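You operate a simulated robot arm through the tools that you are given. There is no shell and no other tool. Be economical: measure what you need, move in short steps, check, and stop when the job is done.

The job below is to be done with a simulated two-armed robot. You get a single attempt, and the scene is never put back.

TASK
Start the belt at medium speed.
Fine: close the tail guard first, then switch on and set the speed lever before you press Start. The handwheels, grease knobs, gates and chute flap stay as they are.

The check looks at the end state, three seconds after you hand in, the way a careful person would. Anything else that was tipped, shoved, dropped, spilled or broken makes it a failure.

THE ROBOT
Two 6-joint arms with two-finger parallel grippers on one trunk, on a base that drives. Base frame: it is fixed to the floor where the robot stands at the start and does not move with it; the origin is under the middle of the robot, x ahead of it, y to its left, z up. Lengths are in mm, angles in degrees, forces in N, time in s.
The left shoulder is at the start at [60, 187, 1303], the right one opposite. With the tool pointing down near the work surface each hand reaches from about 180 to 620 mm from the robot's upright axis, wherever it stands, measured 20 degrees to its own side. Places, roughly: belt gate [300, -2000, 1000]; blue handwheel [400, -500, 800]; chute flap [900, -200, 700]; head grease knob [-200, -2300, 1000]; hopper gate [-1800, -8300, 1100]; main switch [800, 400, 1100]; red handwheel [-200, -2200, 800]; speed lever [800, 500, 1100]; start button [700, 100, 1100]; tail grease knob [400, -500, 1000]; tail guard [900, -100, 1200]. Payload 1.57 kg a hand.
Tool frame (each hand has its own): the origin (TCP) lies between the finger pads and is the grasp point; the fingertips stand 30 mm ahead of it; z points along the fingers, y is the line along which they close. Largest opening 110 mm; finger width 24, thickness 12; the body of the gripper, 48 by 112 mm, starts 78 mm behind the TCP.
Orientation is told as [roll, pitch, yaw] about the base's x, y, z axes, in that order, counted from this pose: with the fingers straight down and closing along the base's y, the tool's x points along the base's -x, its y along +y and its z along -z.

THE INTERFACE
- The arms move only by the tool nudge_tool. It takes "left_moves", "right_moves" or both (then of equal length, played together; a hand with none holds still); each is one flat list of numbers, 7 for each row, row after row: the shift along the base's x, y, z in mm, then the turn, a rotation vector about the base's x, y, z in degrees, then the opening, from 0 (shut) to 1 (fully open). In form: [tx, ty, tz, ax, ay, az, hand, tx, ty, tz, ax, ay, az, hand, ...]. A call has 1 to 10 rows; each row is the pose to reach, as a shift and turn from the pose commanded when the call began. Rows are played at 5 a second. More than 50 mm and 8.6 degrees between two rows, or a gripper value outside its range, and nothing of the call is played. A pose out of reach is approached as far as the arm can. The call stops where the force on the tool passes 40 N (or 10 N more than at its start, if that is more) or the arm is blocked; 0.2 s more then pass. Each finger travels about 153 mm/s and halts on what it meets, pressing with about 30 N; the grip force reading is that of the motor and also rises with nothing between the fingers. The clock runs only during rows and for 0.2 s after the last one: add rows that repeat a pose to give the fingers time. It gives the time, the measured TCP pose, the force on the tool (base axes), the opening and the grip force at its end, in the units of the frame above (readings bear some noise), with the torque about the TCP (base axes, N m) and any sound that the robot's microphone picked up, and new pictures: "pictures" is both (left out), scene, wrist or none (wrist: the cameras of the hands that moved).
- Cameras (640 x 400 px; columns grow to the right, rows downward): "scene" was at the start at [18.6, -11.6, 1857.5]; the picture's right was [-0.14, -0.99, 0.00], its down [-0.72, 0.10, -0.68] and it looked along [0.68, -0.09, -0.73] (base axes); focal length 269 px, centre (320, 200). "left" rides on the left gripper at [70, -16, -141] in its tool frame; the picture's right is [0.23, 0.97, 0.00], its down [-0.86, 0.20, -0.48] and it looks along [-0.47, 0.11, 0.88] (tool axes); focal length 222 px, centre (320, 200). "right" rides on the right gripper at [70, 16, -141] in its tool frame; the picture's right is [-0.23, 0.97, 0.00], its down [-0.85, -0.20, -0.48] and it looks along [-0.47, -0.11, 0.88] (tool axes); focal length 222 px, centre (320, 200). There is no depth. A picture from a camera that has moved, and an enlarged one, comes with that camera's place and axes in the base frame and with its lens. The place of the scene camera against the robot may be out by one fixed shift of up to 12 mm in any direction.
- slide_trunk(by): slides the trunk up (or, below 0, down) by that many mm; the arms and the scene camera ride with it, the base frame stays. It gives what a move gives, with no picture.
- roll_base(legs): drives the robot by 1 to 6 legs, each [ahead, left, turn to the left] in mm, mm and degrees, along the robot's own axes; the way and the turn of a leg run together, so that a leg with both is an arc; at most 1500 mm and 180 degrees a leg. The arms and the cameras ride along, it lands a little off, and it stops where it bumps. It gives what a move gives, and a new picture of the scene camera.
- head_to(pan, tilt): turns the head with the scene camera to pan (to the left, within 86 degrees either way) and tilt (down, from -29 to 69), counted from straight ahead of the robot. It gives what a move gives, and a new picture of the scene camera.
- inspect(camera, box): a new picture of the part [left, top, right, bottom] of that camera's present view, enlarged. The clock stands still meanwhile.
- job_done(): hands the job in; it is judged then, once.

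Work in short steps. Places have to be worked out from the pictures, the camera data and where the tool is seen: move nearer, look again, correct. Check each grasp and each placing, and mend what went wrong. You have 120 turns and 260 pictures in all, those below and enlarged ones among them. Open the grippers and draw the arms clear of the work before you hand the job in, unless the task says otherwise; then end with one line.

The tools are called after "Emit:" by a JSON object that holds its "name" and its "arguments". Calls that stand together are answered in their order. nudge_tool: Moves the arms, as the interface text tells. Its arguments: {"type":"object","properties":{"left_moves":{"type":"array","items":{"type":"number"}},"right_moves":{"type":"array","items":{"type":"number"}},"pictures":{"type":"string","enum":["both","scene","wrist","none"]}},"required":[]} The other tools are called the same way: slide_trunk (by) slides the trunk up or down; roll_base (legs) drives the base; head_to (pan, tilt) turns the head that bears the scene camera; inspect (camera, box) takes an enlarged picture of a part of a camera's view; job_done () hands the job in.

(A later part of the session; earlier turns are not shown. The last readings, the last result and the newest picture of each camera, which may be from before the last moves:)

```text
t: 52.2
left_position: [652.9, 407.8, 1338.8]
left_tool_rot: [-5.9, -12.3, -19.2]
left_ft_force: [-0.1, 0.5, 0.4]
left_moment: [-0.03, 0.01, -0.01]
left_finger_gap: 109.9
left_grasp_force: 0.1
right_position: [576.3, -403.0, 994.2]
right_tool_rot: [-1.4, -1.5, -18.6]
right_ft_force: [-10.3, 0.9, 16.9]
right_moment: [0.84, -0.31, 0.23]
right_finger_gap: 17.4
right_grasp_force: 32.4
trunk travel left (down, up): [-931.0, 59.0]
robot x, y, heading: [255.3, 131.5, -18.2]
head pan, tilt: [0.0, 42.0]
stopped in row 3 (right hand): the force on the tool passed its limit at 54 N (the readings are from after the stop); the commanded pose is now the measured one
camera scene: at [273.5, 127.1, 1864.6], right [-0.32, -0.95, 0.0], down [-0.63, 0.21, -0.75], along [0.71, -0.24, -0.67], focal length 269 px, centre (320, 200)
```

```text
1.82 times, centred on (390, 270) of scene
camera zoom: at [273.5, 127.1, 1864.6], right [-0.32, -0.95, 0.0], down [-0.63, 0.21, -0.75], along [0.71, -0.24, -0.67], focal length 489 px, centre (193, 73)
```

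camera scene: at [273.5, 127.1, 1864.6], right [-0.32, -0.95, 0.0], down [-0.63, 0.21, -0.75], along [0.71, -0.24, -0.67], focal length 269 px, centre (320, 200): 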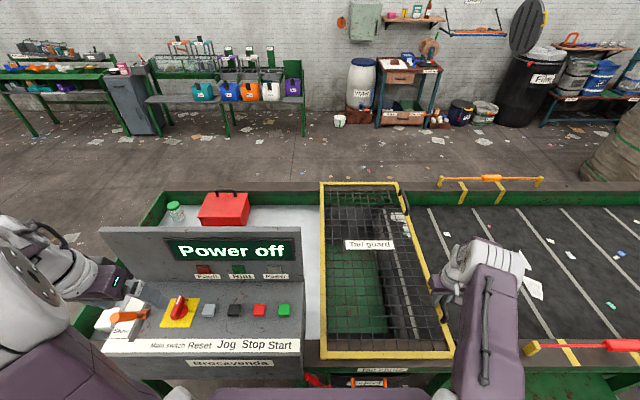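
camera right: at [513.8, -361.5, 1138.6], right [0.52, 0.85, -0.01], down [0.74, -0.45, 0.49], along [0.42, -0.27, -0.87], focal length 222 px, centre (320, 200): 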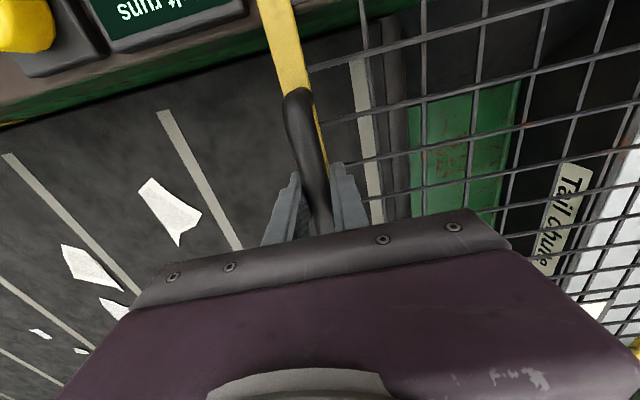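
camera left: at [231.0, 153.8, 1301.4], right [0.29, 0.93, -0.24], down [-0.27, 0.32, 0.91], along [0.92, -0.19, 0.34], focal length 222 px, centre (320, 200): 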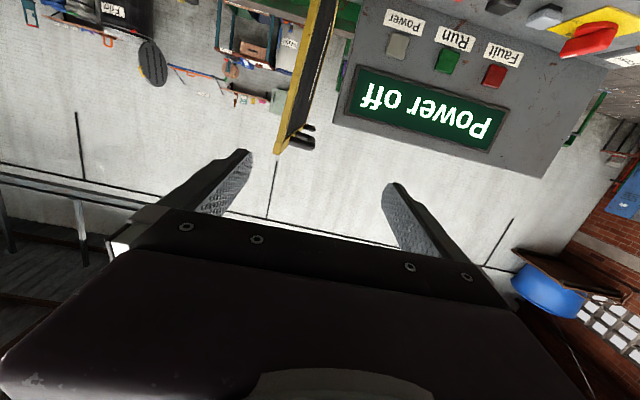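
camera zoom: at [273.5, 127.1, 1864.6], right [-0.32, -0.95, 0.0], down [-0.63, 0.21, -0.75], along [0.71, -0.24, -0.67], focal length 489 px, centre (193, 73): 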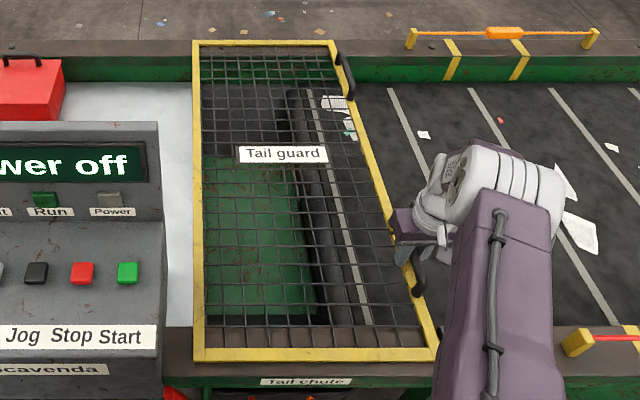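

It landed (force stop at z≈994). I open and lift straight off the bar.

Emit:
{"name": "nudge_tool", "arguments": {"right_moves": [0, 0, 0, 0, 0, 0, 0.3, 0, 0, 0, 0, 0, 0, 0.35, 0, 0, 30, 0, 0, 0, 0.35, 0, 0, 70, 0, 0, 0, 0.35, 0, 0, 110, 0, 0, 0, 0.35, 0, 0, 150, 0, 0, 0, 0.35]}}

Emit:
{"name": "inspect", "arguments": {"camera": "scene", "box": [300, 160, 480, 380]}}

```text
t: 53.6
left_position: [656.2, 404.1, 1338.0]
left_tool_rot: [-6.0, -12.1, -19.2]
left_ft_force: [0.0, 0.6, -0.5]
left_moment: [0.01, -0.01, -0.01]
left_finger_gap: 110.0
left_grasp_force: 0.1
right_position: [578.1, -403.4, 1140.9]
right_tool_rot: [-1.3, -1.3, -18.4]
right_ft_force: [-0.4, -0.3, 0.4]
right_moment: [0.01, -0.01, 0.04]
right_finger_gap: 38.4
right_grasp_force: 0.0
trunk travel left (down, up): [-931.0, 59.0]
robot x, y, heading: [255.4, 131.6, -18.4]
head pan, tilt: [0.0, 42.0]
camera scene: at [279.7, 123.5, 1864.4], right [-0.31, -0.95, 0.0], down [-0.64, 0.21, -0.74], along [0.7, -0.23, -0.67], focal length 269 px, centre (320, 200)
camera right: at [516.4, -361.5, 1280.4], right [0.52, 0.85, -0.02], down [0.74, -0.44, 0.5], along [0.42, -0.28, -0.86], focal length 222 px, centre (320, 200)
```

scene: 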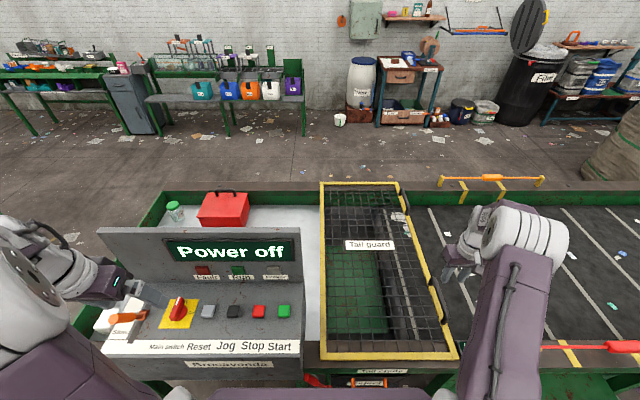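
right: 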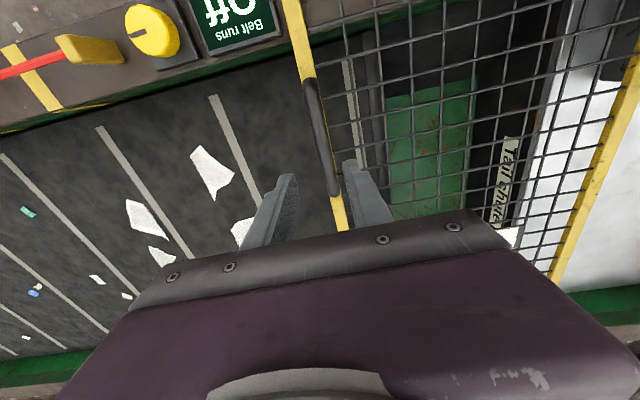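

```text
1.82 times, centred on (390, 270) of scene
camera zoom: at [279.7, 123.5, 1864.4], right [-0.31, -0.95, 0.0], down [-0.64, 0.21, -0.74], along [0.7, -0.23, -0.67], focal length 489 px, centre (193, 73)
```

zoom: 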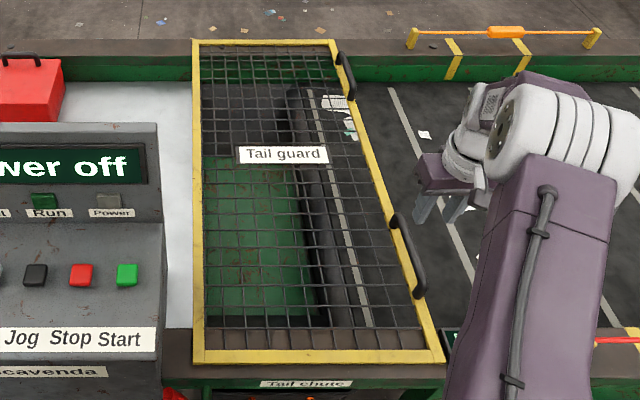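

The guard lies flat. I retract the right hand up and back, and turn the head to look at the left arm and panel.

Emit:
{"name": "nudge_tool", "arguments": {"right_moves": [-10, -5, 45, 0, 0, 0, 0.5, -20, -10, 90, 0, 0, 0, 0.8, -40, -10, 135, 0, 0, 0, 1, -70, -5, 170, 0, 0, 0, 1, -110, 5, 190, 0, 0, 0, 1, -150, 15, 210, 0, 0, 0, 1], "pictures": "none"}}

Emit:
{"name": "head_to", "arguments": {"pan": 40, "tilt": 50}}

```text
t: 55.0
left_position: [653.3, 406.1, 1339.1]
left_tool_rot: [-5.9, -12.2, -19.3]
left_ft_force: [-0.1, 1.2, 0.0]
left_moment: [-0.01, -0.04, -0.03]
left_finger_gap: 110.2
left_grasp_force: 0.0
right_position: [425.8, -388.1, 1352.2]
right_tool_rot: [-1.4, -1.3, -18.4]
right_ft_force: [0.4, -0.9, -0.7]
right_moment: [-0.03, -0.05, 0.01]
right_finger_gap: 109.5
right_grasp_force: 0.0
trunk travel left (down, up): [-931.0, 59.0]
robot x, y, heading: [257.2, 130.7, -18.5]
head pan, tilt: [0.0, 42.0]
```

```text
t: 56.0
left_position: [655.7, 404.0, 1338.4]
left_tool_rot: [-5.8, -12.1, -19.2]
left_ft_force: [-0.4, 0.1, -0.8]
left_moment: [0.03, -0.02, 0.02]
left_finger_gap: 110.0
left_grasp_force: 0.1
right_position: [427.6, -389.6, 1351.1]
right_tool_rot: [-1.2, -1.3, -18.4]
right_ft_force: [0.6, 0.2, 0.2]
right_moment: [-0.03, 0.03, 0.0]
right_finger_gap: 109.9
right_grasp_force: 0.0
trunk travel left (down, up): [-931.0, 59.0]
robot x, y, heading: [257.9, 132.2, -18.5]
head pan, tilt: [40.0, 50.0]
camera scene: at [270.8, 176.8, 1853.3], right [0.37, -0.93, 0.0], down [-0.71, -0.28, -0.64], along [0.6, 0.24, -0.77], focal length 269 px, centre (320, 200)
```

scene: 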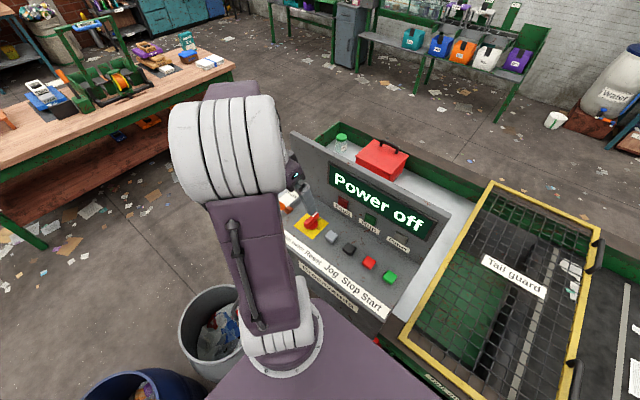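

I check the left wrist camera for the controls.

Emit:
{"name": "inspect", "arguments": {"camera": "left", "box": [0, 0, 640, 400]}}

Emit:
{"name": "inspect", "arguments": {"camera": "left", "box": [150, 40, 450, 230]}}

```text
1.00 times, centred on (320, 200) of left (not enlarged: the box is as wide or as high as the picture)
camera zoom: at [560.8, 435.2, 1464.8], right [0.13, 0.98, -0.14], down [0.78, -0.01, 0.63], along [0.61, -0.19, -0.77], focal length 222 px, centre (320, 200)
```

zoom: 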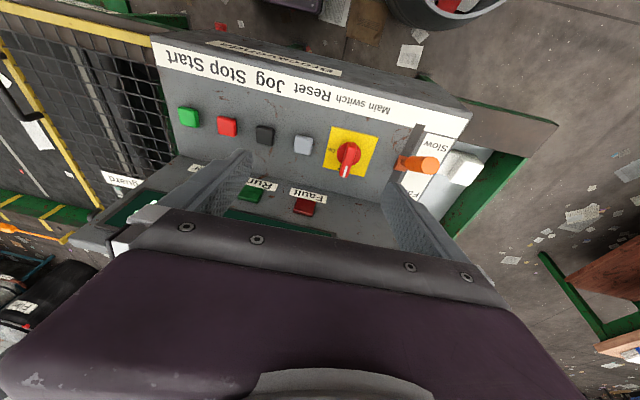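

```text
2.11 times, centred on (300, 135) of left
camera zoom: at [560.8, 435.2, 1464.8], right [0.13, 0.98, -0.14], down [0.78, -0.01, 0.63], along [0.61, -0.19, -0.77], focal length 468 px, centre (362, 337)
```

zoom: 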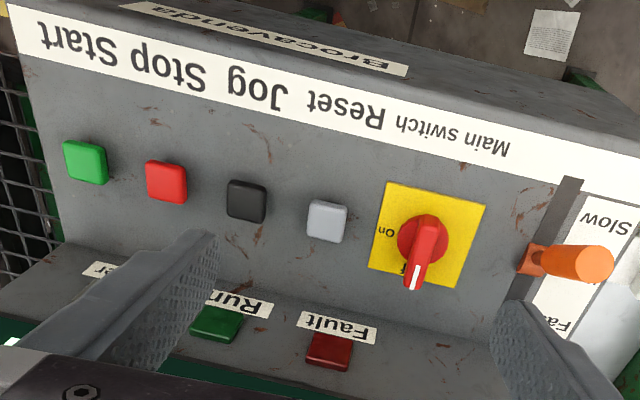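

Excellent view of the controls. I zoom tightly on the lever and its scale, from both cameras.

Emit:
{"name": "inspect", "arguments": {"camera": "left", "box": [375, 110, 475, 210]}}

Emit:
{"name": "inspect", "arguments": {"camera": "left", "box": [310, 110, 400, 200]}}

Emit:
{"name": "inspect", "arguments": {"camera": "scene", "box": [270, 160, 360, 260]}}

```text
4.00 times, centred on (425, 160) of left
camera zoom: at [560.8, 435.2, 1464.8], right [0.13, 0.98, -0.14], down [0.78, -0.01, 0.63], along [0.61, -0.19, -0.77], focal length 888 px, centre (-100, 360)
```

zoom: 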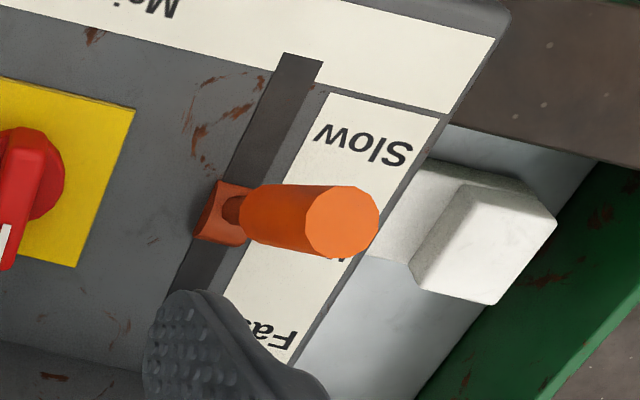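

```text
4.44 times, centred on (355, 155) of left
camera zoom: at [560.8, 435.2, 1464.8], right [0.13, 0.98, -0.14], down [0.78, -0.01, 0.63], along [0.61, -0.19, -0.77], focal length 987 px, centre (164, 400)
```

zoom: 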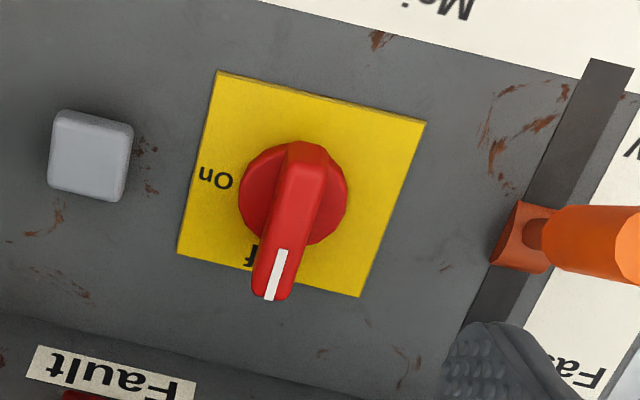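

```text
4.00 times, centred on (315, 210) of scene
camera zoom: at [270.8, 176.8, 1853.3], right [0.37, -0.93, 0.0], down [-0.71, -0.28, -0.64], along [0.6, 0.24, -0.77], focal length 1076 px, centre (340, 160)
```

zoom: 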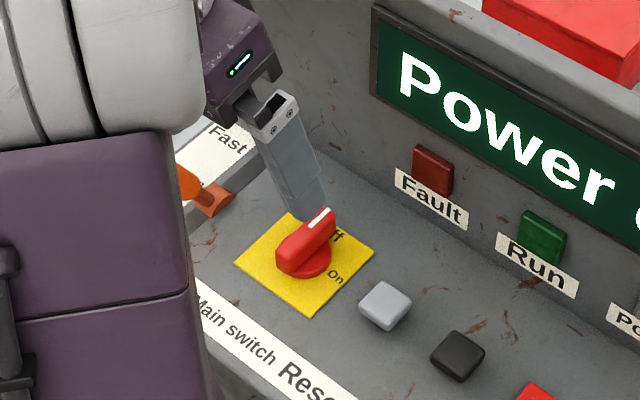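

The lever's knob triangulates to [732, 528, 1176] and its hub to [775, 503, 1088], so it leans toward "Slow". Main-switch ridge ≈[740, 404, 1127], pointing to Off; On is a quarter turn clockwise. I bring the left hand above the switch.

Emit:
{"name": "nudge_tool", "arguments": {"left_moves": [17, 1, -30, 1.8, -0.6, 0, 0.8, 35, 2, -60, 3.6, -1.2, 0, 0.65, 52, 3, -90, 5.5, -1.8, 0, 0.55, 69, 4, -115, 5.5, -1.8, 0, 0.55, 69, 4, -115, 5.5, -1.8, 0, 0.55]}}

```text
t: 57.2
left_position: [724.9, 408.3, 1223.3]
left_tool_rot: [0.0, -12.0, -20.4]
left_ft_force: [0.2, 0.1, -0.2]
left_moment: [-0.02, -0.02, 0.02]
left_finger_gap: 60.6
left_grasp_force: 0.0
right_position: [427.6, -389.5, 1350.7]
right_tool_rot: [-1.4, -1.4, -18.4]
right_ft_force: [0.0, -0.5, 0.3]
right_moment: [0.01, 0.01, 0.01]
right_finger_gap: 110.0
right_grasp_force: 0.2
trunk travel left (down, up): [-931.0, 59.0]
robot x, y, heading: [258.4, 127.5, -18.4]
head pan, tilt: [40.0, 50.0]
camera scene: at [270.6, 177.4, 1853.3], right [0.37, -0.93, 0.0], down [-0.71, -0.28, -0.64], along [0.6, 0.24, -0.77], focal length 269 px, centre (320, 200)
camera left: at [626.2, 427.0, 1348.6], right [0.13, 0.99, -0.05], down [0.76, -0.07, 0.65], along [0.64, -0.12, -0.76], focal length 222 px, centre (320, 200)
```

scene: 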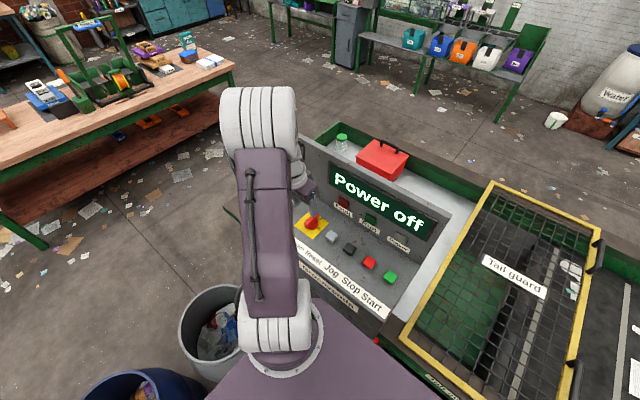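
left: 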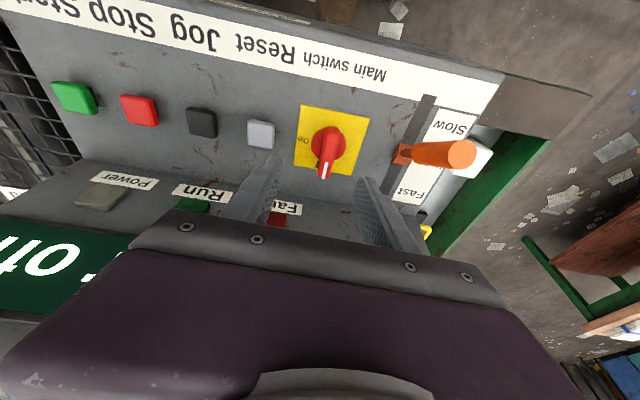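

Motion is clean and reachable. I zoom on the switch and lever from here.

Emit:
{"name": "inspect", "arguments": {"camera": "left", "box": [260, 80, 500, 230]}}

Emit:
{"name": "inspect", "arguments": {"camera": "left", "box": [380, 90, 490, 210]}}

```text
2.67 times, centred on (380, 155) of left
camera zoom: at [626.2, 427.0, 1348.6], right [0.13, 0.99, -0.05], down [0.76, -0.07, 0.65], along [0.64, -0.12, -0.76], focal length 592 px, centre (160, 320)
```

zoom: 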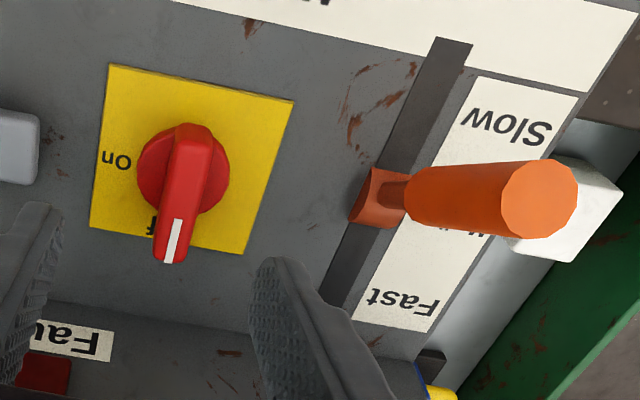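

```text
3.33 times, centred on (435, 150) of left
camera zoom: at [626.2, 427.0, 1348.6], right [0.13, 0.99, -0.05], down [0.76, -0.07, 0.65], along [0.64, -0.12, -0.76], focal length 740 px, centre (-63, 367)
```

zoom: 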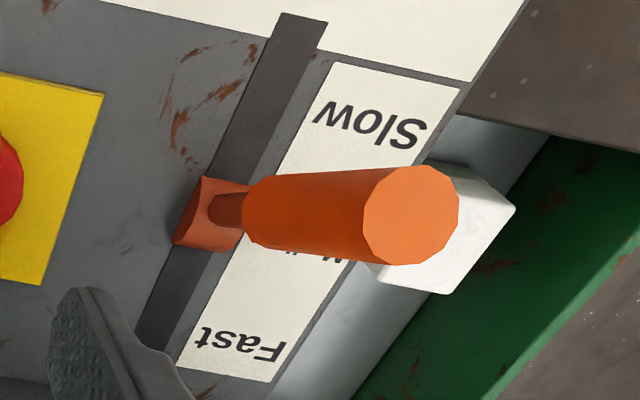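

I lower onto the switch ridge: TCP to about [741, 410, 1134], fingers either side.

Emit:
{"name": "nudge_tool", "arguments": {"left_moves": [7, 1, -40, 0, 0, 0, 0.5, 13, 2, -75, 0, 0, 0, 0.45, 16, 2, -89, 0, 0, 0, 0.45, 16, 2, -89, 0, 0, 0, 0.45], "pictures": "wrist"}}

Emit:
{"name": "inspect", "arguments": {"camera": "left", "box": [220, 80, 460, 230]}}

Emit:
{"name": "inspect", "arguments": {"camera": "scene", "box": [270, 160, 360, 260]}}

```text
t: 58.2
left_position: [739.7, 410.0, 1134.6]
left_tool_rot: [0.0, -12.0, -20.4]
left_ft_force: [0.4, 0.3, -0.4]
left_moment: [0.03, 0.0, 0.0]
left_finger_gap: 49.7
left_grasp_force: 0.1
right_position: [427.8, -389.5, 1351.1]
right_tool_rot: [-1.3, -1.4, -18.4]
right_ft_force: [0.0, -0.4, 0.2]
right_moment: [0.02, 0.0, -0.04]
right_finger_gap: 109.9
right_grasp_force: 0.0
trunk travel left (down, up): [-931.0, 59.0]
robot x, y, heading: [255.0, 130.1, -18.3]
head pan, tilt: [40.0, 50.0]
camera left: at [641.8, 429.4, 1260.2], right [0.13, 0.99, -0.05], down [0.76, -0.07, 0.65], along [0.64, -0.12, -0.76], focal length 222 px, centre (320, 200)
```

left: 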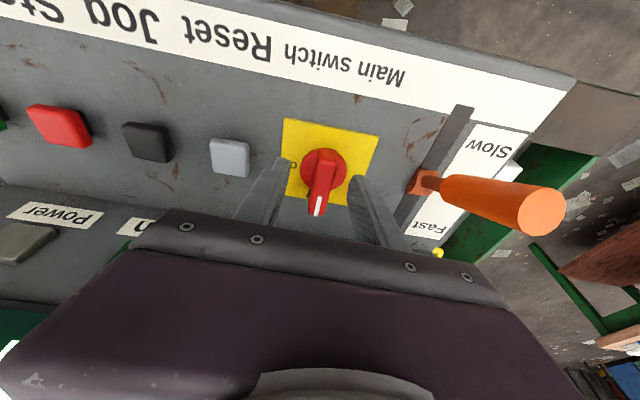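

```text
2.67 times, centred on (340, 155) of left
camera zoom: at [641.8, 429.4, 1260.2], right [0.13, 0.99, -0.05], down [0.76, -0.07, 0.65], along [0.64, -0.12, -0.76], focal length 592 px, centre (267, 320)
```

zoom: 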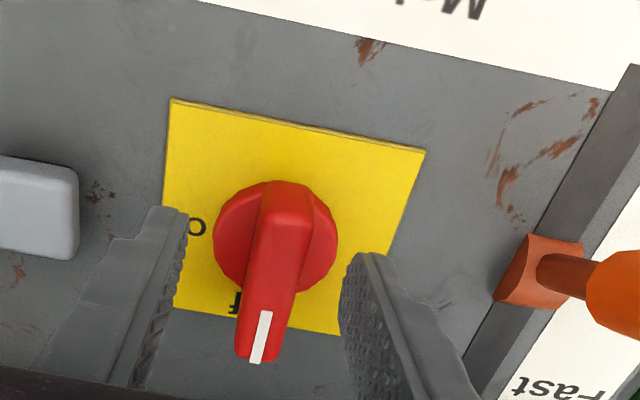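

```text
4.00 times, centred on (315, 210) of scene
camera zoom: at [269.7, 176.9, 1853.3], right [0.37, -0.93, 0.0], down [-0.71, -0.28, -0.64], along [0.6, 0.24, -0.77], focal length 1076 px, centre (340, 160)
```

zoom: 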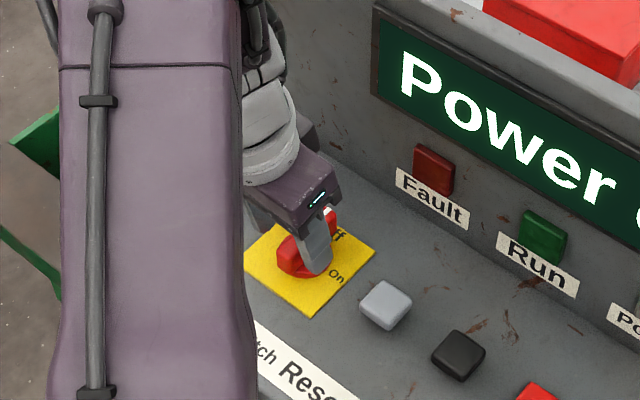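

The ridge is centred between the fingers. I lower 6 mm and close.

Emit:
{"name": "nudge_tool", "arguments": {"left_moves": [1, 0, -6, 0, 0, 0, 0.3, 1, 0, -6, 0, 0, 0, 0.1, 1, 0, -6, 0, 0, 0, 0.05], "pictures": "none"}}

Emit:
{"name": "inspect", "arguments": {"camera": "left", "box": [220, 80, 460, 230]}}

```text
t: 59.0
left_position: [742.4, 414.7, 1129.1]
left_tool_rot: [0.3, -12.2, -20.5]
left_ft_force: [6.0, 12.4, 7.7]
left_moment: [0.42, -0.33, 0.13]
left_finger_gap: 18.1
left_grasp_force: 32.9
right_position: [428.7, -386.8, 1352.2]
right_tool_rot: [-1.6, -1.3, -18.4]
right_ft_force: [0.0, -0.6, -0.7]
right_moment: [0.0, 0.0, -0.01]
right_finger_gap: 110.4
right_grasp_force: 0.0
trunk travel left (down, up): [-931.0, 59.0]
robot x, y, heading: [254.2, 131.5, -18.3]
head pan, tilt: [40.0, 50.0]
```

```text
2.67 times, centred on (340, 155) of left
camera zoom: at [644.1, 433.0, 1253.9], right [0.13, 0.99, -0.04], down [0.76, -0.07, 0.65], along [0.64, -0.12, -0.76], focal length 592 px, centre (267, 320)
```

zoom: 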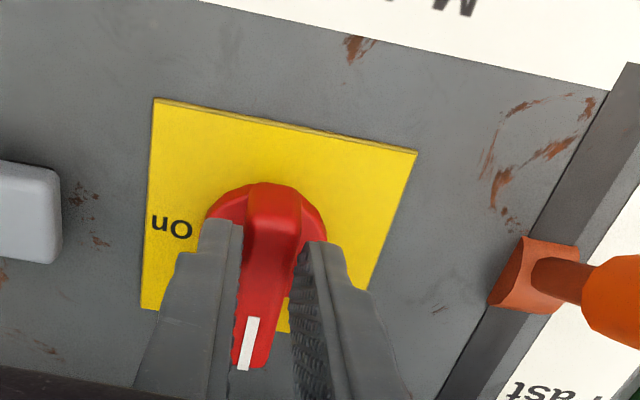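

Ridge gripped (18 mm). I relieve the side force and turn clockwise 42° about the panel normal.

Emit:
{"name": "nudge_tool", "arguments": {"left_moves": [1, 4, 0, 0, 0, 0, 0.05, 1, 4, 0, 1.4, -0.47, -8.3, 0.05, 1, 4, 0, 2.8, -0.94, -16.6, 0.05, 1, 4, 0, 4.2, -1.41, -24.9, 0.05, 1, 4, 0, 5.6, -1.88, -33.2, 0.05, 1, 4, 0, 7, -2.35, -41.5, 0.05], "pictures": "wrist"}}

```text
t: 60.5
left_position: [737.3, 413.6, 1128.8]
left_tool_rot: [6.6, -9.2, -63.4]
left_ft_force: [-7.0, 0.2, 12.4]
left_moment: [0.06, 0.14, 0.0]
left_finger_gap: 7.3
left_grasp_force: 1.0
right_position: [423.8, -390.1, 1351.8]
right_tool_rot: [-1.4, -1.5, -18.4]
right_ft_force: [0.3, -0.6, 0.6]
right_moment: [0.0, 0.02, 0.02]
right_finger_gap: 110.2
right_grasp_force: 0.1
trunk travel left (down, up): [-931.0, 59.0]
robot x, y, heading: [253.4, 130.1, -18.4]
head pan, tilt: [40.0, 50.0]
camera left: at [666.4, 480.1, 1256.2], right [0.76, 0.65, 0.07], down [0.47, -0.62, 0.63], along [0.45, -0.44, -0.77], focal length 222 px, centre (320, 200)
```

left: 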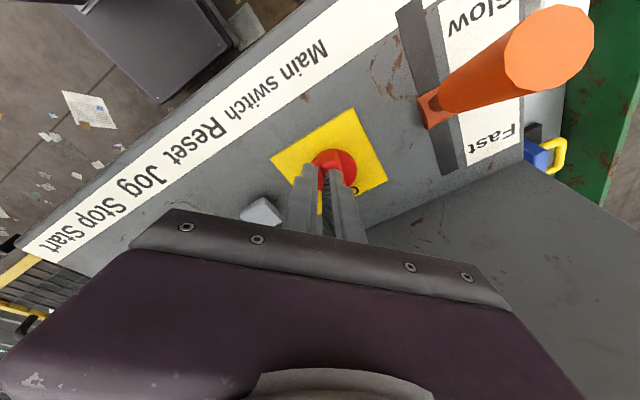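

The fingers slipped partly (gap 7 mm). I look closely at the knob.

Emit:
{"name": "inspect", "arguments": {"camera": "left", "box": [250, 90, 420, 230]}}

Emit:
{"name": "inspect", "arguments": {"camera": "scene", "box": [270, 160, 430, 260]}}

```text
2.86 times, centred on (335, 160) of left
camera zoom: at [666.4, 480.1, 1256.2], right [0.76, 0.65, 0.07], down [0.47, -0.62, 0.63], along [0.45, -0.44, -0.77], focal length 635 px, centre (277, 314)
```

zoom: 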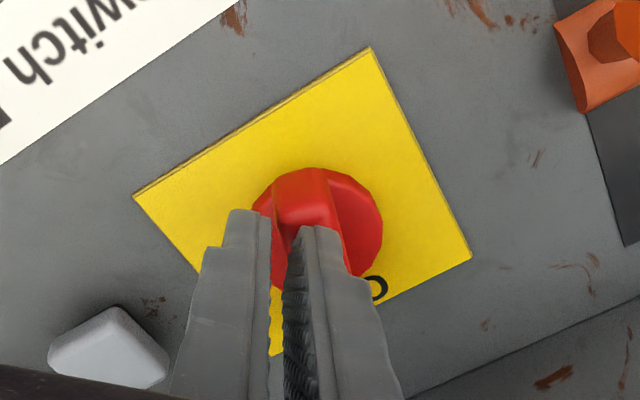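

```text
4.00 times, centred on (350, 210) of scene
camera zoom: at [265.5, 177.0, 1853.3], right [0.37, -0.93, 0.0], down [-0.71, -0.28, -0.64], along [0.6, 0.24, -0.76], focal length 1076 px, centre (200, 160)
```

zoom: 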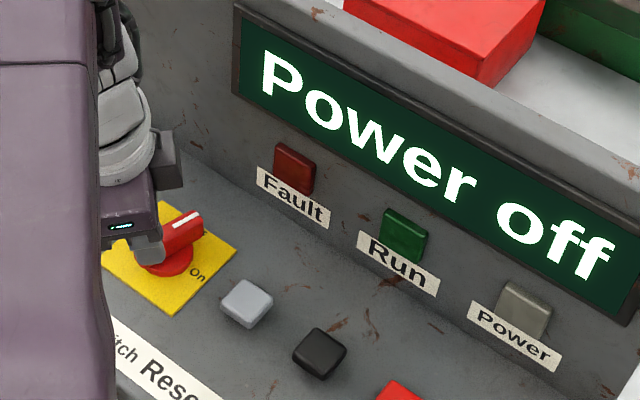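

The knob turned about a third of the way, then the fingers slid off. I open, lift, and look.

Emit:
{"name": "nudge_tool", "arguments": {"left_moves": [0, 0, 3, 0, 0, 0, 0.4, 0, 0, 40, 0, 0, 0, 0.45, -10, 0, 60, 0, 0, 0, 0.45], "pictures": "none"}}

Emit:
{"name": "inspect", "arguments": {"camera": "left", "box": [250, 90, 420, 230]}}

Emit:
{"name": "inspect", "arguments": {"camera": "scene", "box": [270, 160, 430, 260]}}

```text
t: 61.2
left_position: [730.7, 413.6, 1190.7]
left_tool_rot: [6.8, -9.2, -63.4]
left_ft_force: [0.6, -0.2, 0.7]
left_moment: [0.03, -0.01, 0.0]
left_finger_gap: 49.9
left_grasp_force: 0.1
right_position: [425.7, -390.6, 1350.1]
right_tool_rot: [-1.3, -1.5, -18.4]
right_ft_force: [-0.9, -0.7, 0.2]
right_moment: [0.0, -0.02, -0.02]
right_finger_gap: 109.9
right_grasp_force: 0.0
trunk travel left (down, up): [-931.0, 59.0]
robot x, y, heading: [258.8, 131.6, -18.3]
head pan, tilt: [40.0, 50.0]
```

```text
2.86 times, centred on (335, 160) of left
camera zoom: at [658.6, 480.1, 1317.2], right [0.75, 0.65, 0.08], down [0.47, -0.62, 0.63], along [0.46, -0.44, -0.77], focal length 635 px, centre (277, 314)
```

zoom: 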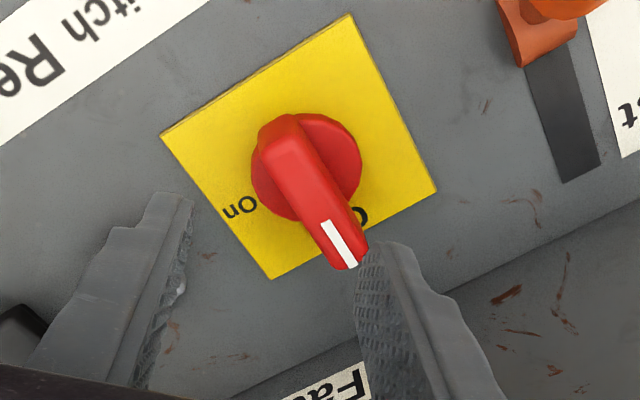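

```text
4.00 times, centred on (350, 210) of scene
camera zoom: at [267.6, 176.3, 1853.3], right [0.37, -0.93, 0.0], down [-0.71, -0.28, -0.64], along [0.6, 0.24, -0.77], focal length 1076 px, centre (200, 160)
```

zoom: 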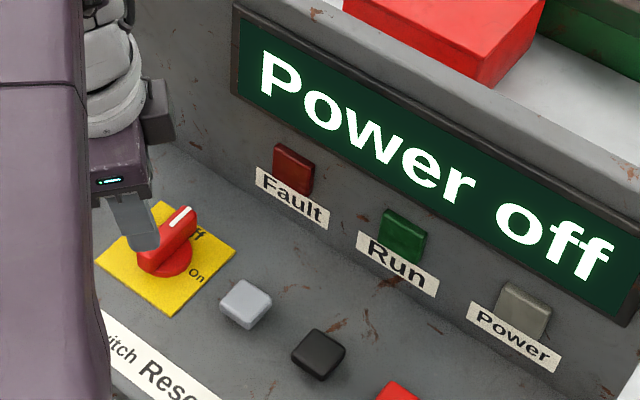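

The knob still points to Off: I had gripped only its top. Its true top seems nearer z 1110. I turn the hand back, then grip about 15 mm deeper and centred further in.

Emit:
{"name": "nudge_tool", "arguments": {"left_moves": [0, 0, 0, -1.4, 0.47, 8.3, 0.45, 0, 0, 0, -2.8, 0.94, 16.6, 0.45, 0, 0, 0, -4.2, 1.41, 24.9, 0.45, 0, 0, 0, -5.6, 1.88, 33.2, 0.45, 5, -1, -10, -7.2, 2.4, 43, 0.45, 5, -1, -10, -7.2, 2.4, 43, 0.45], "pictures": "none"}}

Emit:
{"name": "inspect", "arguments": {"camera": "left", "box": [220, 80, 460, 230]}}

```text
refused: row 5 steps farther than a row can; nothing moved
```

```text
2.67 times, centred on (340, 155) of left
camera zoom: at [658.6, 480.1, 1317.2], right [0.75, 0.65, 0.08], down [0.47, -0.62, 0.63], along [0.46, -0.44, -0.77], focal length 592 px, centre (267, 320)
```

zoom: 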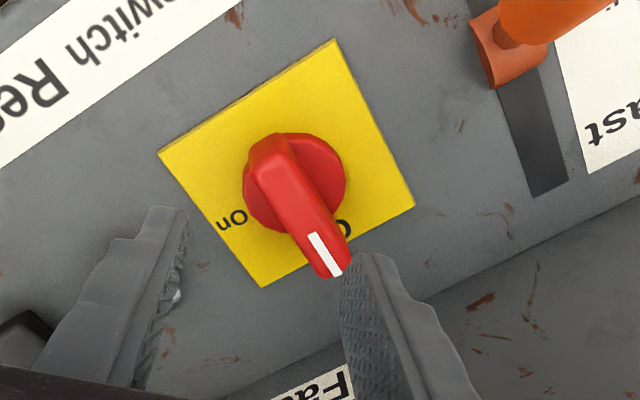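

Same with smaller turns per row.

Emit:
{"name": "nudge_tool", "arguments": {"left_moves": [0, 0, 0, -1.4, 0.47, 8.3, 0.45, 0, 0, 0, -2.8, 0.94, 16.6, 0.45, 0, 0, 0, -4.2, 1.41, 24.9, 0.45, 2, 0, -5, -5.6, 1.88, 33.2, 0.45, 5, -1, -10, -7.1, 2.4, 41.5, 0.45, 5, -1, -10, -7.4, 2.5, 43, 0.45], "pictures": "none"}}

Emit:
{"name": "inspect", "arguments": {"camera": "left", "box": [220, 80, 460, 230]}}

```text
t: 62.6
left_position: [737.6, 413.0, 1178.3]
left_tool_rot: [-0.3, -12.0, -18.8]
left_ft_force: [0.3, -0.6, -0.1]
left_moment: [0.01, 0.0, 0.01]
left_finger_gap: 49.6
left_grasp_force: 0.1
right_position: [427.5, -389.0, 1350.0]
right_tool_rot: [-1.3, -1.3, -18.3]
right_ft_force: [-0.5, -0.6, -0.3]
right_moment: [0.02, -0.03, 0.01]
right_finger_gap: 110.1
right_grasp_force: 0.1
trunk travel left (down, up): [-931.0, 59.0]
robot x, y, heading: [261.1, 132.9, -18.6]
head pan, tilt: [40.0, 50.0]
```

```text
2.67 times, centred on (340, 155) of left
camera zoom: at [638.5, 430.8, 1304.4], right [0.1, 0.99, -0.05], down [0.76, -0.04, 0.65], along [0.64, -0.11, -0.76], focal length 592 px, centre (267, 320)
```

zoom: 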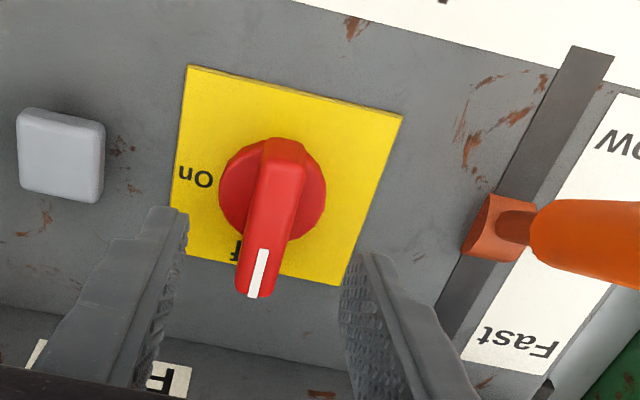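

Parallax between two heights puts the knob disc at [755, 408, 1080], lower than I thought. I descend to TCP z 1108 with wider fingers, force-guarded.

Emit:
{"name": "nudge_tool", "arguments": {"left_moves": [7, -2, -35, 0, 0, 0, 0.6, 13, -3, -58, 0, 0, 0, 0.6, 14, -3, -70, 0, 0, 0, 0.6], "pictures": "none"}}

Emit:
{"name": "inspect", "arguments": {"camera": "left", "box": [220, 80, 460, 230]}}

```text
t: 63.5
left_position: [752.1, 410.6, 1109.7]
left_tool_rot: [-0.3, -12.0, -18.8]
left_ft_force: [-0.6, -0.3, 0.7]
left_moment: [0.01, 0.01, -0.03]
left_finger_gap: 66.0
left_grasp_force: 0.1
right_position: [427.9, -388.8, 1351.6]
right_tool_rot: [-1.2, -1.2, -18.4]
right_ft_force: [-0.4, 0.1, -0.7]
right_moment: [-0.02, -0.01, -0.02]
right_finger_gap: 110.0
right_grasp_force: 0.1
trunk travel left (down, up): [-931.0, 59.0]
robot x, y, heading: [258.4, 129.4, -18.4]
head pan, tilt: [40.0, 50.0]
```

```text
2.67 times, centred on (340, 155) of left
camera zoom: at [652.5, 428.1, 1234.4], right [0.11, 0.99, -0.05], down [0.76, -0.05, 0.65], along [0.64, -0.11, -0.76], focal length 592 px, centre (267, 320)
```

zoom: 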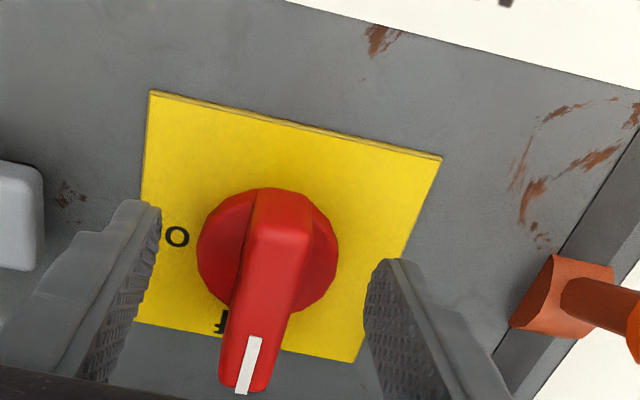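

No contact yet, ridge well centred. I go 6 mm lower and close.

Emit:
{"name": "nudge_tool", "arguments": {"left_moves": [1, 0, -6, 0, 0, 0, 0.5, 1, 0, -6, 0, 0, 0, 0.2, 1, 0, -6, 0, 0, 0, 0.05, 1, 0, -6, 0, 0, 0, 0.05], "pictures": "none"}}

Emit:
{"name": "inspect", "arguments": {"camera": "left", "box": [220, 80, 460, 230]}}

```text
t: 64.5
left_position: [752.9, 411.9, 1101.9]
left_tool_rot: [-0.4, -12.1, -18.9]
left_ft_force: [1.4, 3.0, -0.4]
left_moment: [0.75, -0.91, 0.07]
left_finger_gap: 17.9
left_grasp_force: 33.1
right_position: [428.3, -388.6, 1350.9]
right_tool_rot: [-1.3, -1.3, -18.4]
right_ft_force: [0.4, -0.5, -0.7]
right_moment: [-0.04, -0.03, 0.04]
right_finger_gap: 109.9
right_grasp_force: 0.1
trunk travel left (down, up): [-931.0, 59.0]
robot x, y, heading: [257.8, 130.9, -18.1]
head pan, tilt: [40.0, 50.0]
```

```text
2.67 times, centred on (340, 155) of left
camera zoom: at [653.8, 428.9, 1228.3], right [0.11, 0.99, -0.05], down [0.76, -0.05, 0.65], along [0.64, -0.11, -0.76], focal length 592 px, centre (267, 320)
```

zoom: 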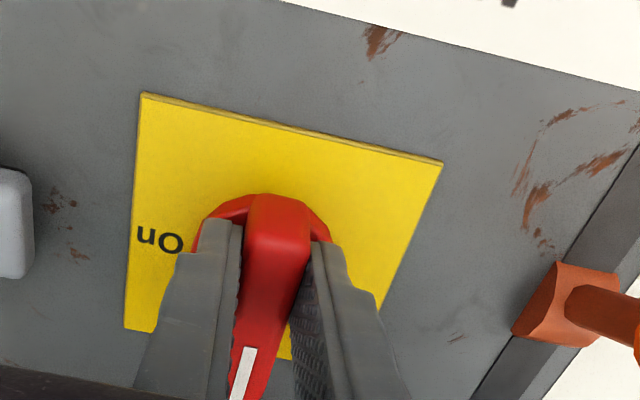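

Deeper grip with ~18 mm ridge. I turn clockwise 33° and check.

Emit:
{"name": "nudge_tool", "arguments": {"left_moves": [0, 1, 0, 1.4, -0.47, -8.3, 0.05, 0, 1, 0, 2.8, -0.94, -16.6, 0.05, 0, 1, 0, 4.2, -1.41, -24.9, 0.05, 0, 1, 0, 5.6, -1.88, -33.2, 0.05, 0, 1, 0, 5.6, -1.88, -33.2, 0.05], "pictures": "none"}}

Emit:
{"name": "inspect", "arguments": {"camera": "left", "box": [220, 80, 460, 230]}}

```text
t: 65.8
left_position: [754.7, 415.3, 1102.9]
left_tool_rot: [6.0, -10.3, -53.2]
left_ft_force: [2.9, 7.2, 1.6]
left_moment: [-0.68, 0.74, 0.14]
left_finger_gap: 20.5
left_grasp_force: 33.5
right_position: [428.4, -387.7, 1350.6]
right_tool_rot: [-1.4, -1.3, -18.5]
right_ft_force: [-0.6, 0.1, -0.3]
right_moment: [0.02, -0.01, 0.01]
right_finger_gap: 110.0
right_grasp_force: 0.1
trunk travel left (down, up): [-931.0, 59.0]
robot x, y, heading: [256.1, 133.8, -18.3]
head pan, tilt: [40.0, 50.0]
stopped in row 5 (left hand): the force on the tool passed its limit at 40 N (the readings are from after the stop); the commanded pose is now the measured one
```

```text
2.67 times, centred on (340, 155) of left
camera zoom: at [673.8, 472.7, 1229.5], right [0.63, 0.77, 0.06], down [0.57, -0.51, 0.64], along [0.53, -0.37, -0.76], focal length 592 px, centre (267, 320)
```

zoom: 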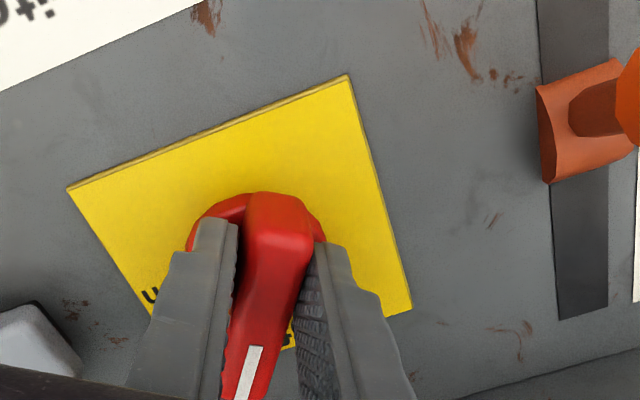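

The knob turns with the hand now (34°). I continue, letting the hand shift slightly for the off-centre grip.

Emit:
{"name": "nudge_tool", "arguments": {"left_moves": [0.9, 0.5, 0, 1.3, -0.44, -7.8, 0.05, 1.8, 0.8, 0, 2.6, -0.88, -15.6, 0.05, 2.7, 1.1, 0, 3.9, -1.32, -23.4, 0.05, 3.5, 1.4, 0, 5.2, -1.76, -31.2, 0.05], "pictures": "none"}}

Emit:
{"name": "inspect", "arguments": {"camera": "left", "box": [220, 80, 460, 230]}}

```text
t: 66.8
left_position: [761.4, 418.2, 1104.4]
left_tool_rot: [9.5, -6.0, -85.2]
left_ft_force: [10.4, 8.0, 10.3]
left_moment: [-0.72, 0.55, 0.09]
left_finger_gap: 21.9
left_grasp_force: 34.9
right_position: [429.8, -387.3, 1351.3]
right_tool_rot: [-1.3, -1.3, -18.4]
right_ft_force: [0.6, 0.0, -0.3]
right_moment: [0.04, -0.02, 0.0]
right_finger_gap: 110.0
right_grasp_force: 0.1
trunk travel left (down, up): [-931.0, 59.0]
robot x, y, heading: [256.6, 135.1, -18.6]
head pan, tilt: [40.0, 50.0]
```

```text
2.67 times, centred on (340, 155) of left
camera zoom: at [713.5, 498.1, 1234.5], right [0.94, 0.32, 0.14], down [0.18, -0.78, 0.59], along [0.3, -0.53, -0.79], focal length 592 px, centre (267, 320)
```

zoom: 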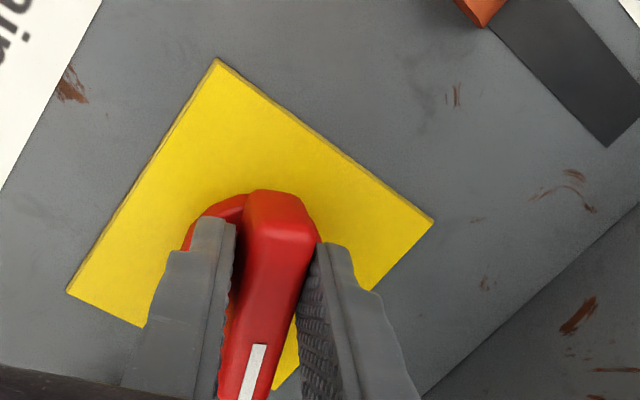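

Two thirds round. I continue the last ~25° to On.

Emit:
{"name": "nudge_tool", "arguments": {"left_moves": [2, 1, 0, 1.3, -0.44, -7.8, 0.05, 3, 1.3, 0, 2.6, -0.88, -15.6, 0.05, 4, 1.3, 0, 3.9, -1.32, -23.4, 0.05, 4, 1.3, 0, 4.4, -1.5, -26, 0.05]}}

Emit:
{"name": "inspect", "arguments": {"camera": "left", "box": [220, 80, 460, 230]}}

```text
t: 67.8
left_position: [764.6, 416.1, 1104.0]
left_tool_rot: [10.3, -1.5, -111.1]
left_ft_force: [15.2, 1.0, 20.6]
left_moment: [-0.46, 0.94, 1.28]
left_finger_gap: 22.4
left_grasp_force: 35.2
right_position: [430.7, -389.4, 1350.1]
right_tool_rot: [-1.3, -1.2, -18.3]
right_ft_force: [-0.3, 0.5, 0.2]
right_moment: [0.0, -0.05, 0.03]
right_finger_gap: 110.1
right_grasp_force: 0.0
trunk travel left (down, up): [-931.0, 59.0]
robot x, y, heading: [256.5, 133.9, -18.3]
head pan, tilt: [40.0, 50.0]
camera scene: at [273.0, 175.9, 1853.4], right [0.37, -0.93, 0.0], down [-0.71, -0.28, -0.64], along [0.6, 0.24, -0.77], focal length 269 px, centre (320, 200)
camera left: at [751.4, 499.5, 1240.5], right [0.98, -0.13, 0.17], down [-0.2, -0.83, 0.53], along [0.07, -0.55, -0.83], focal length 222 px, centre (320, 200)
```

scene: 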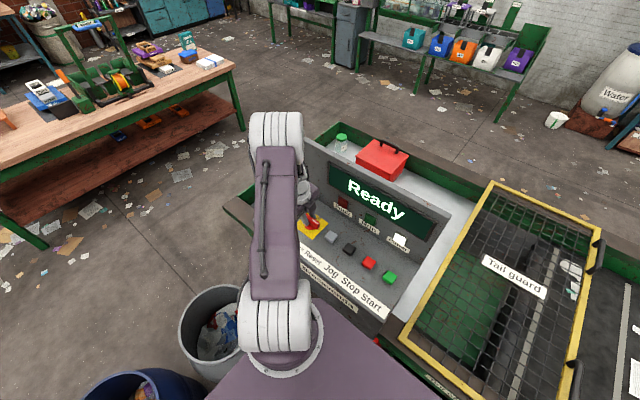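
left: 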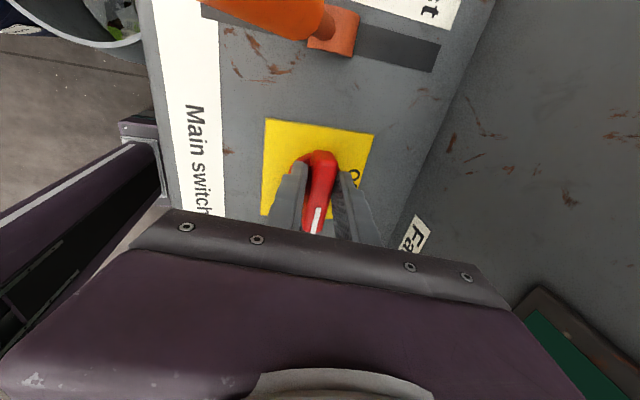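

```text
2.67 times, centred on (340, 155) of left
camera zoom: at [751.4, 499.5, 1240.5], right [0.98, -0.13, 0.17], down [-0.2, -0.83, 0.53], along [0.07, -0.55, -0.83], focal length 592 px, centre (267, 320)
```

zoom: 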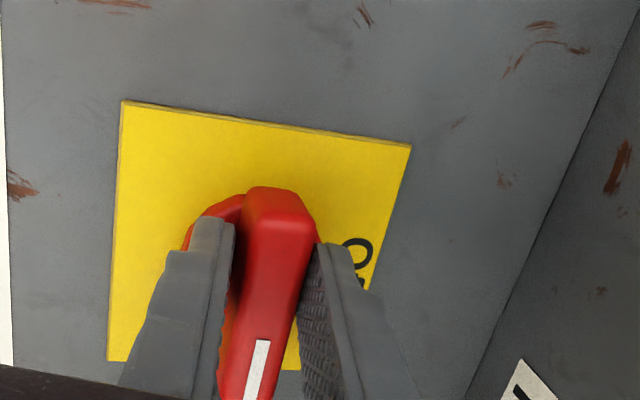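

The display reads "Ready" – power is on and no guard fault. I release the knob and lift clear.

Emit:
{"name": "nudge_tool", "arguments": {"left_moves": [-2, 0, 0, 0, 0, 0, 0.3, -2, 0, 0, 0, 0, 0, 0.45, -2, -4, 40, 0, 0, 0, 0.45, -4, -8, 85, 0, 0, 0, 0.45, -10, -20, 120, 0, 0, 0, 0.45], "pictures": "wrist"}}

Emit:
{"name": "inspect", "arguments": {"camera": "scene", "box": [270, 150, 430, 300]}}

```text
t: 69.0
left_position: [747.6, 395.5, 1219.7]
left_tool_rot: [10.8, -1.9, -111.0]
left_ft_force: [-0.4, 0.4, 0.5]
left_moment: [-0.02, 0.0, -0.01]
left_finger_gap: 49.7
left_grasp_force: 0.0
left hand out of reach, approached as far as the arm can: row 5
right_position: [427.4, -389.9, 1350.8]
right_tool_rot: [-1.3, -1.5, -18.4]
right_ft_force: [-0.4, -0.9, 0.7]
right_moment: [0.04, -0.01, 0.0]
right_finger_gap: 110.2
right_grasp_force: 0.1
trunk travel left (down, up): [-931.0, 59.0]
robot x, y, heading: [256.9, 128.4, -18.4]
head pan, tilt: [40.0, 50.0]
camera left: at [732.3, 479.9, 1354.6], right [0.98, -0.13, 0.18], down [-0.2, -0.82, 0.54], along [0.08, -0.56, -0.83], focal length 222 px, centre (320, 200)
```

left: 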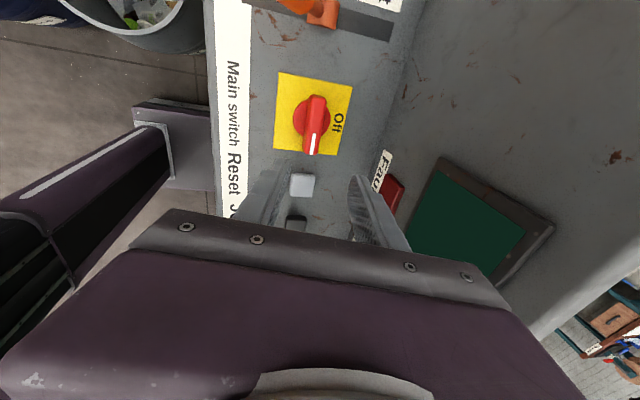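

```text
2.67 times, centred on (350, 225) of scene
camera zoom: at [269.0, 175.5, 1853.3], right [0.37, -0.93, 0.0], down [-0.71, -0.28, -0.64], along [0.6, 0.24, -0.77], focal length 717 px, centre (240, 133)
```

zoom: 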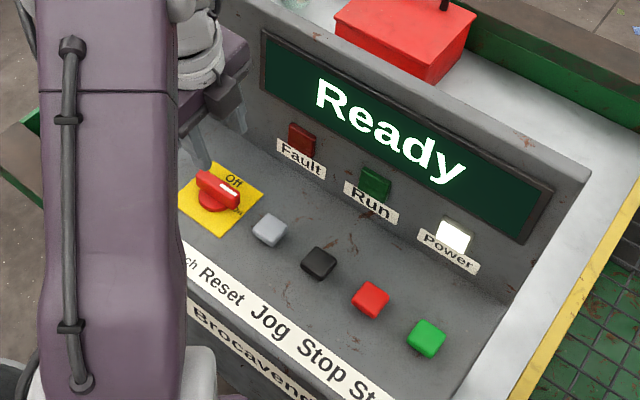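

Power lamp lit, switch on On. I turn the hand back to face forward and move over toward the lever, staying above z 1220.

Emit:
{"name": "nudge_tool", "arguments": {"left_moves": [0, 0, 0, -1.4, 0.47, 8.3, 0.45, 0, 0, 0, -2.8, 0.94, 16.6, 0.45, -3, 0, 0, -4.2, 1.4, 24.9, 0.45, -6, 5, 5, -5.6, 1.9, 33.2, 0.45, -10, 12, 10, -7, 2.3, 41.5, 0.5, -15, 20, 20, -8.4, 2.8, 49.8, 0.6, -20, 35, 30, -9.8, 3.3, 58.1, 0.7, -25, 50, 40, -11.2, 3.8, 66.4, 0.8, -30, 70, 45, -12.6, 4.2, 74.7, 0.8, -35, 90, 45, -14, 4.7, 83, 0.8], "pictures": "wrist"}}

Emit:
{"name": "inspect", "arguments": {"camera": "left", "box": [230, 60, 470, 230]}}

```text
t: 71.2
left_position: [713.2, 486.6, 1264.3]
left_tool_rot: [1.4, -12.6, -26.5]
left_ft_force: [0.5, 0.2, 0.7]
left_moment: [-0.03, 0.0, 0.0]
left_finger_gap: 88.1
left_grasp_force: 0.0
right_position: [428.4, -388.1, 1350.9]
right_tool_rot: [-1.3, -1.3, -18.4]
right_ft_force: [0.3, -0.2, 0.1]
right_moment: [-0.03, 0.01, -0.02]
right_finger_gap: 109.9
right_grasp_force: 0.1
trunk travel left (down, up): [-931.0, 59.0]
robot x, y, heading: [254.0, 129.4, -18.4]
head pan, tilt: [40.0, 50.0]
camera left: at [613.8, 514.2, 1387.8], right [0.23, 0.97, -0.03], down [0.74, -0.16, 0.66], along [0.64, -0.17, -0.75], focal length 222 px, centre (320, 200)
```

left: 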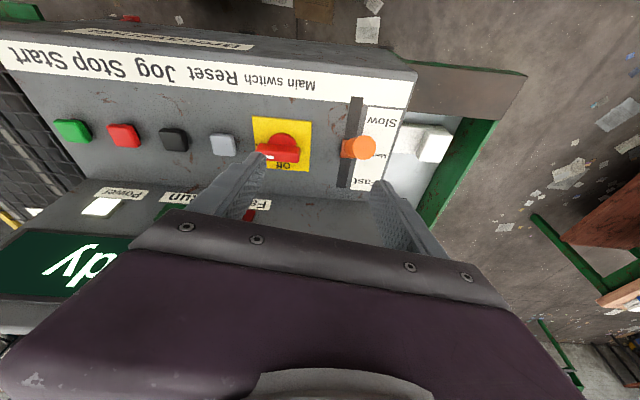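

```text
2.35 times, centred on (350, 145) of left
camera zoom: at [613.8, 514.2, 1387.8], right [0.23, 0.97, -0.03], down [0.74, -0.16, 0.66], along [0.64, -0.17, -0.75], focal length 523 px, centre (249, 329)
```

zoom: 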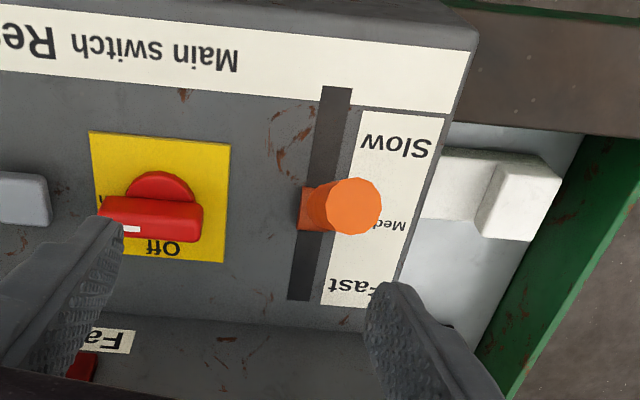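

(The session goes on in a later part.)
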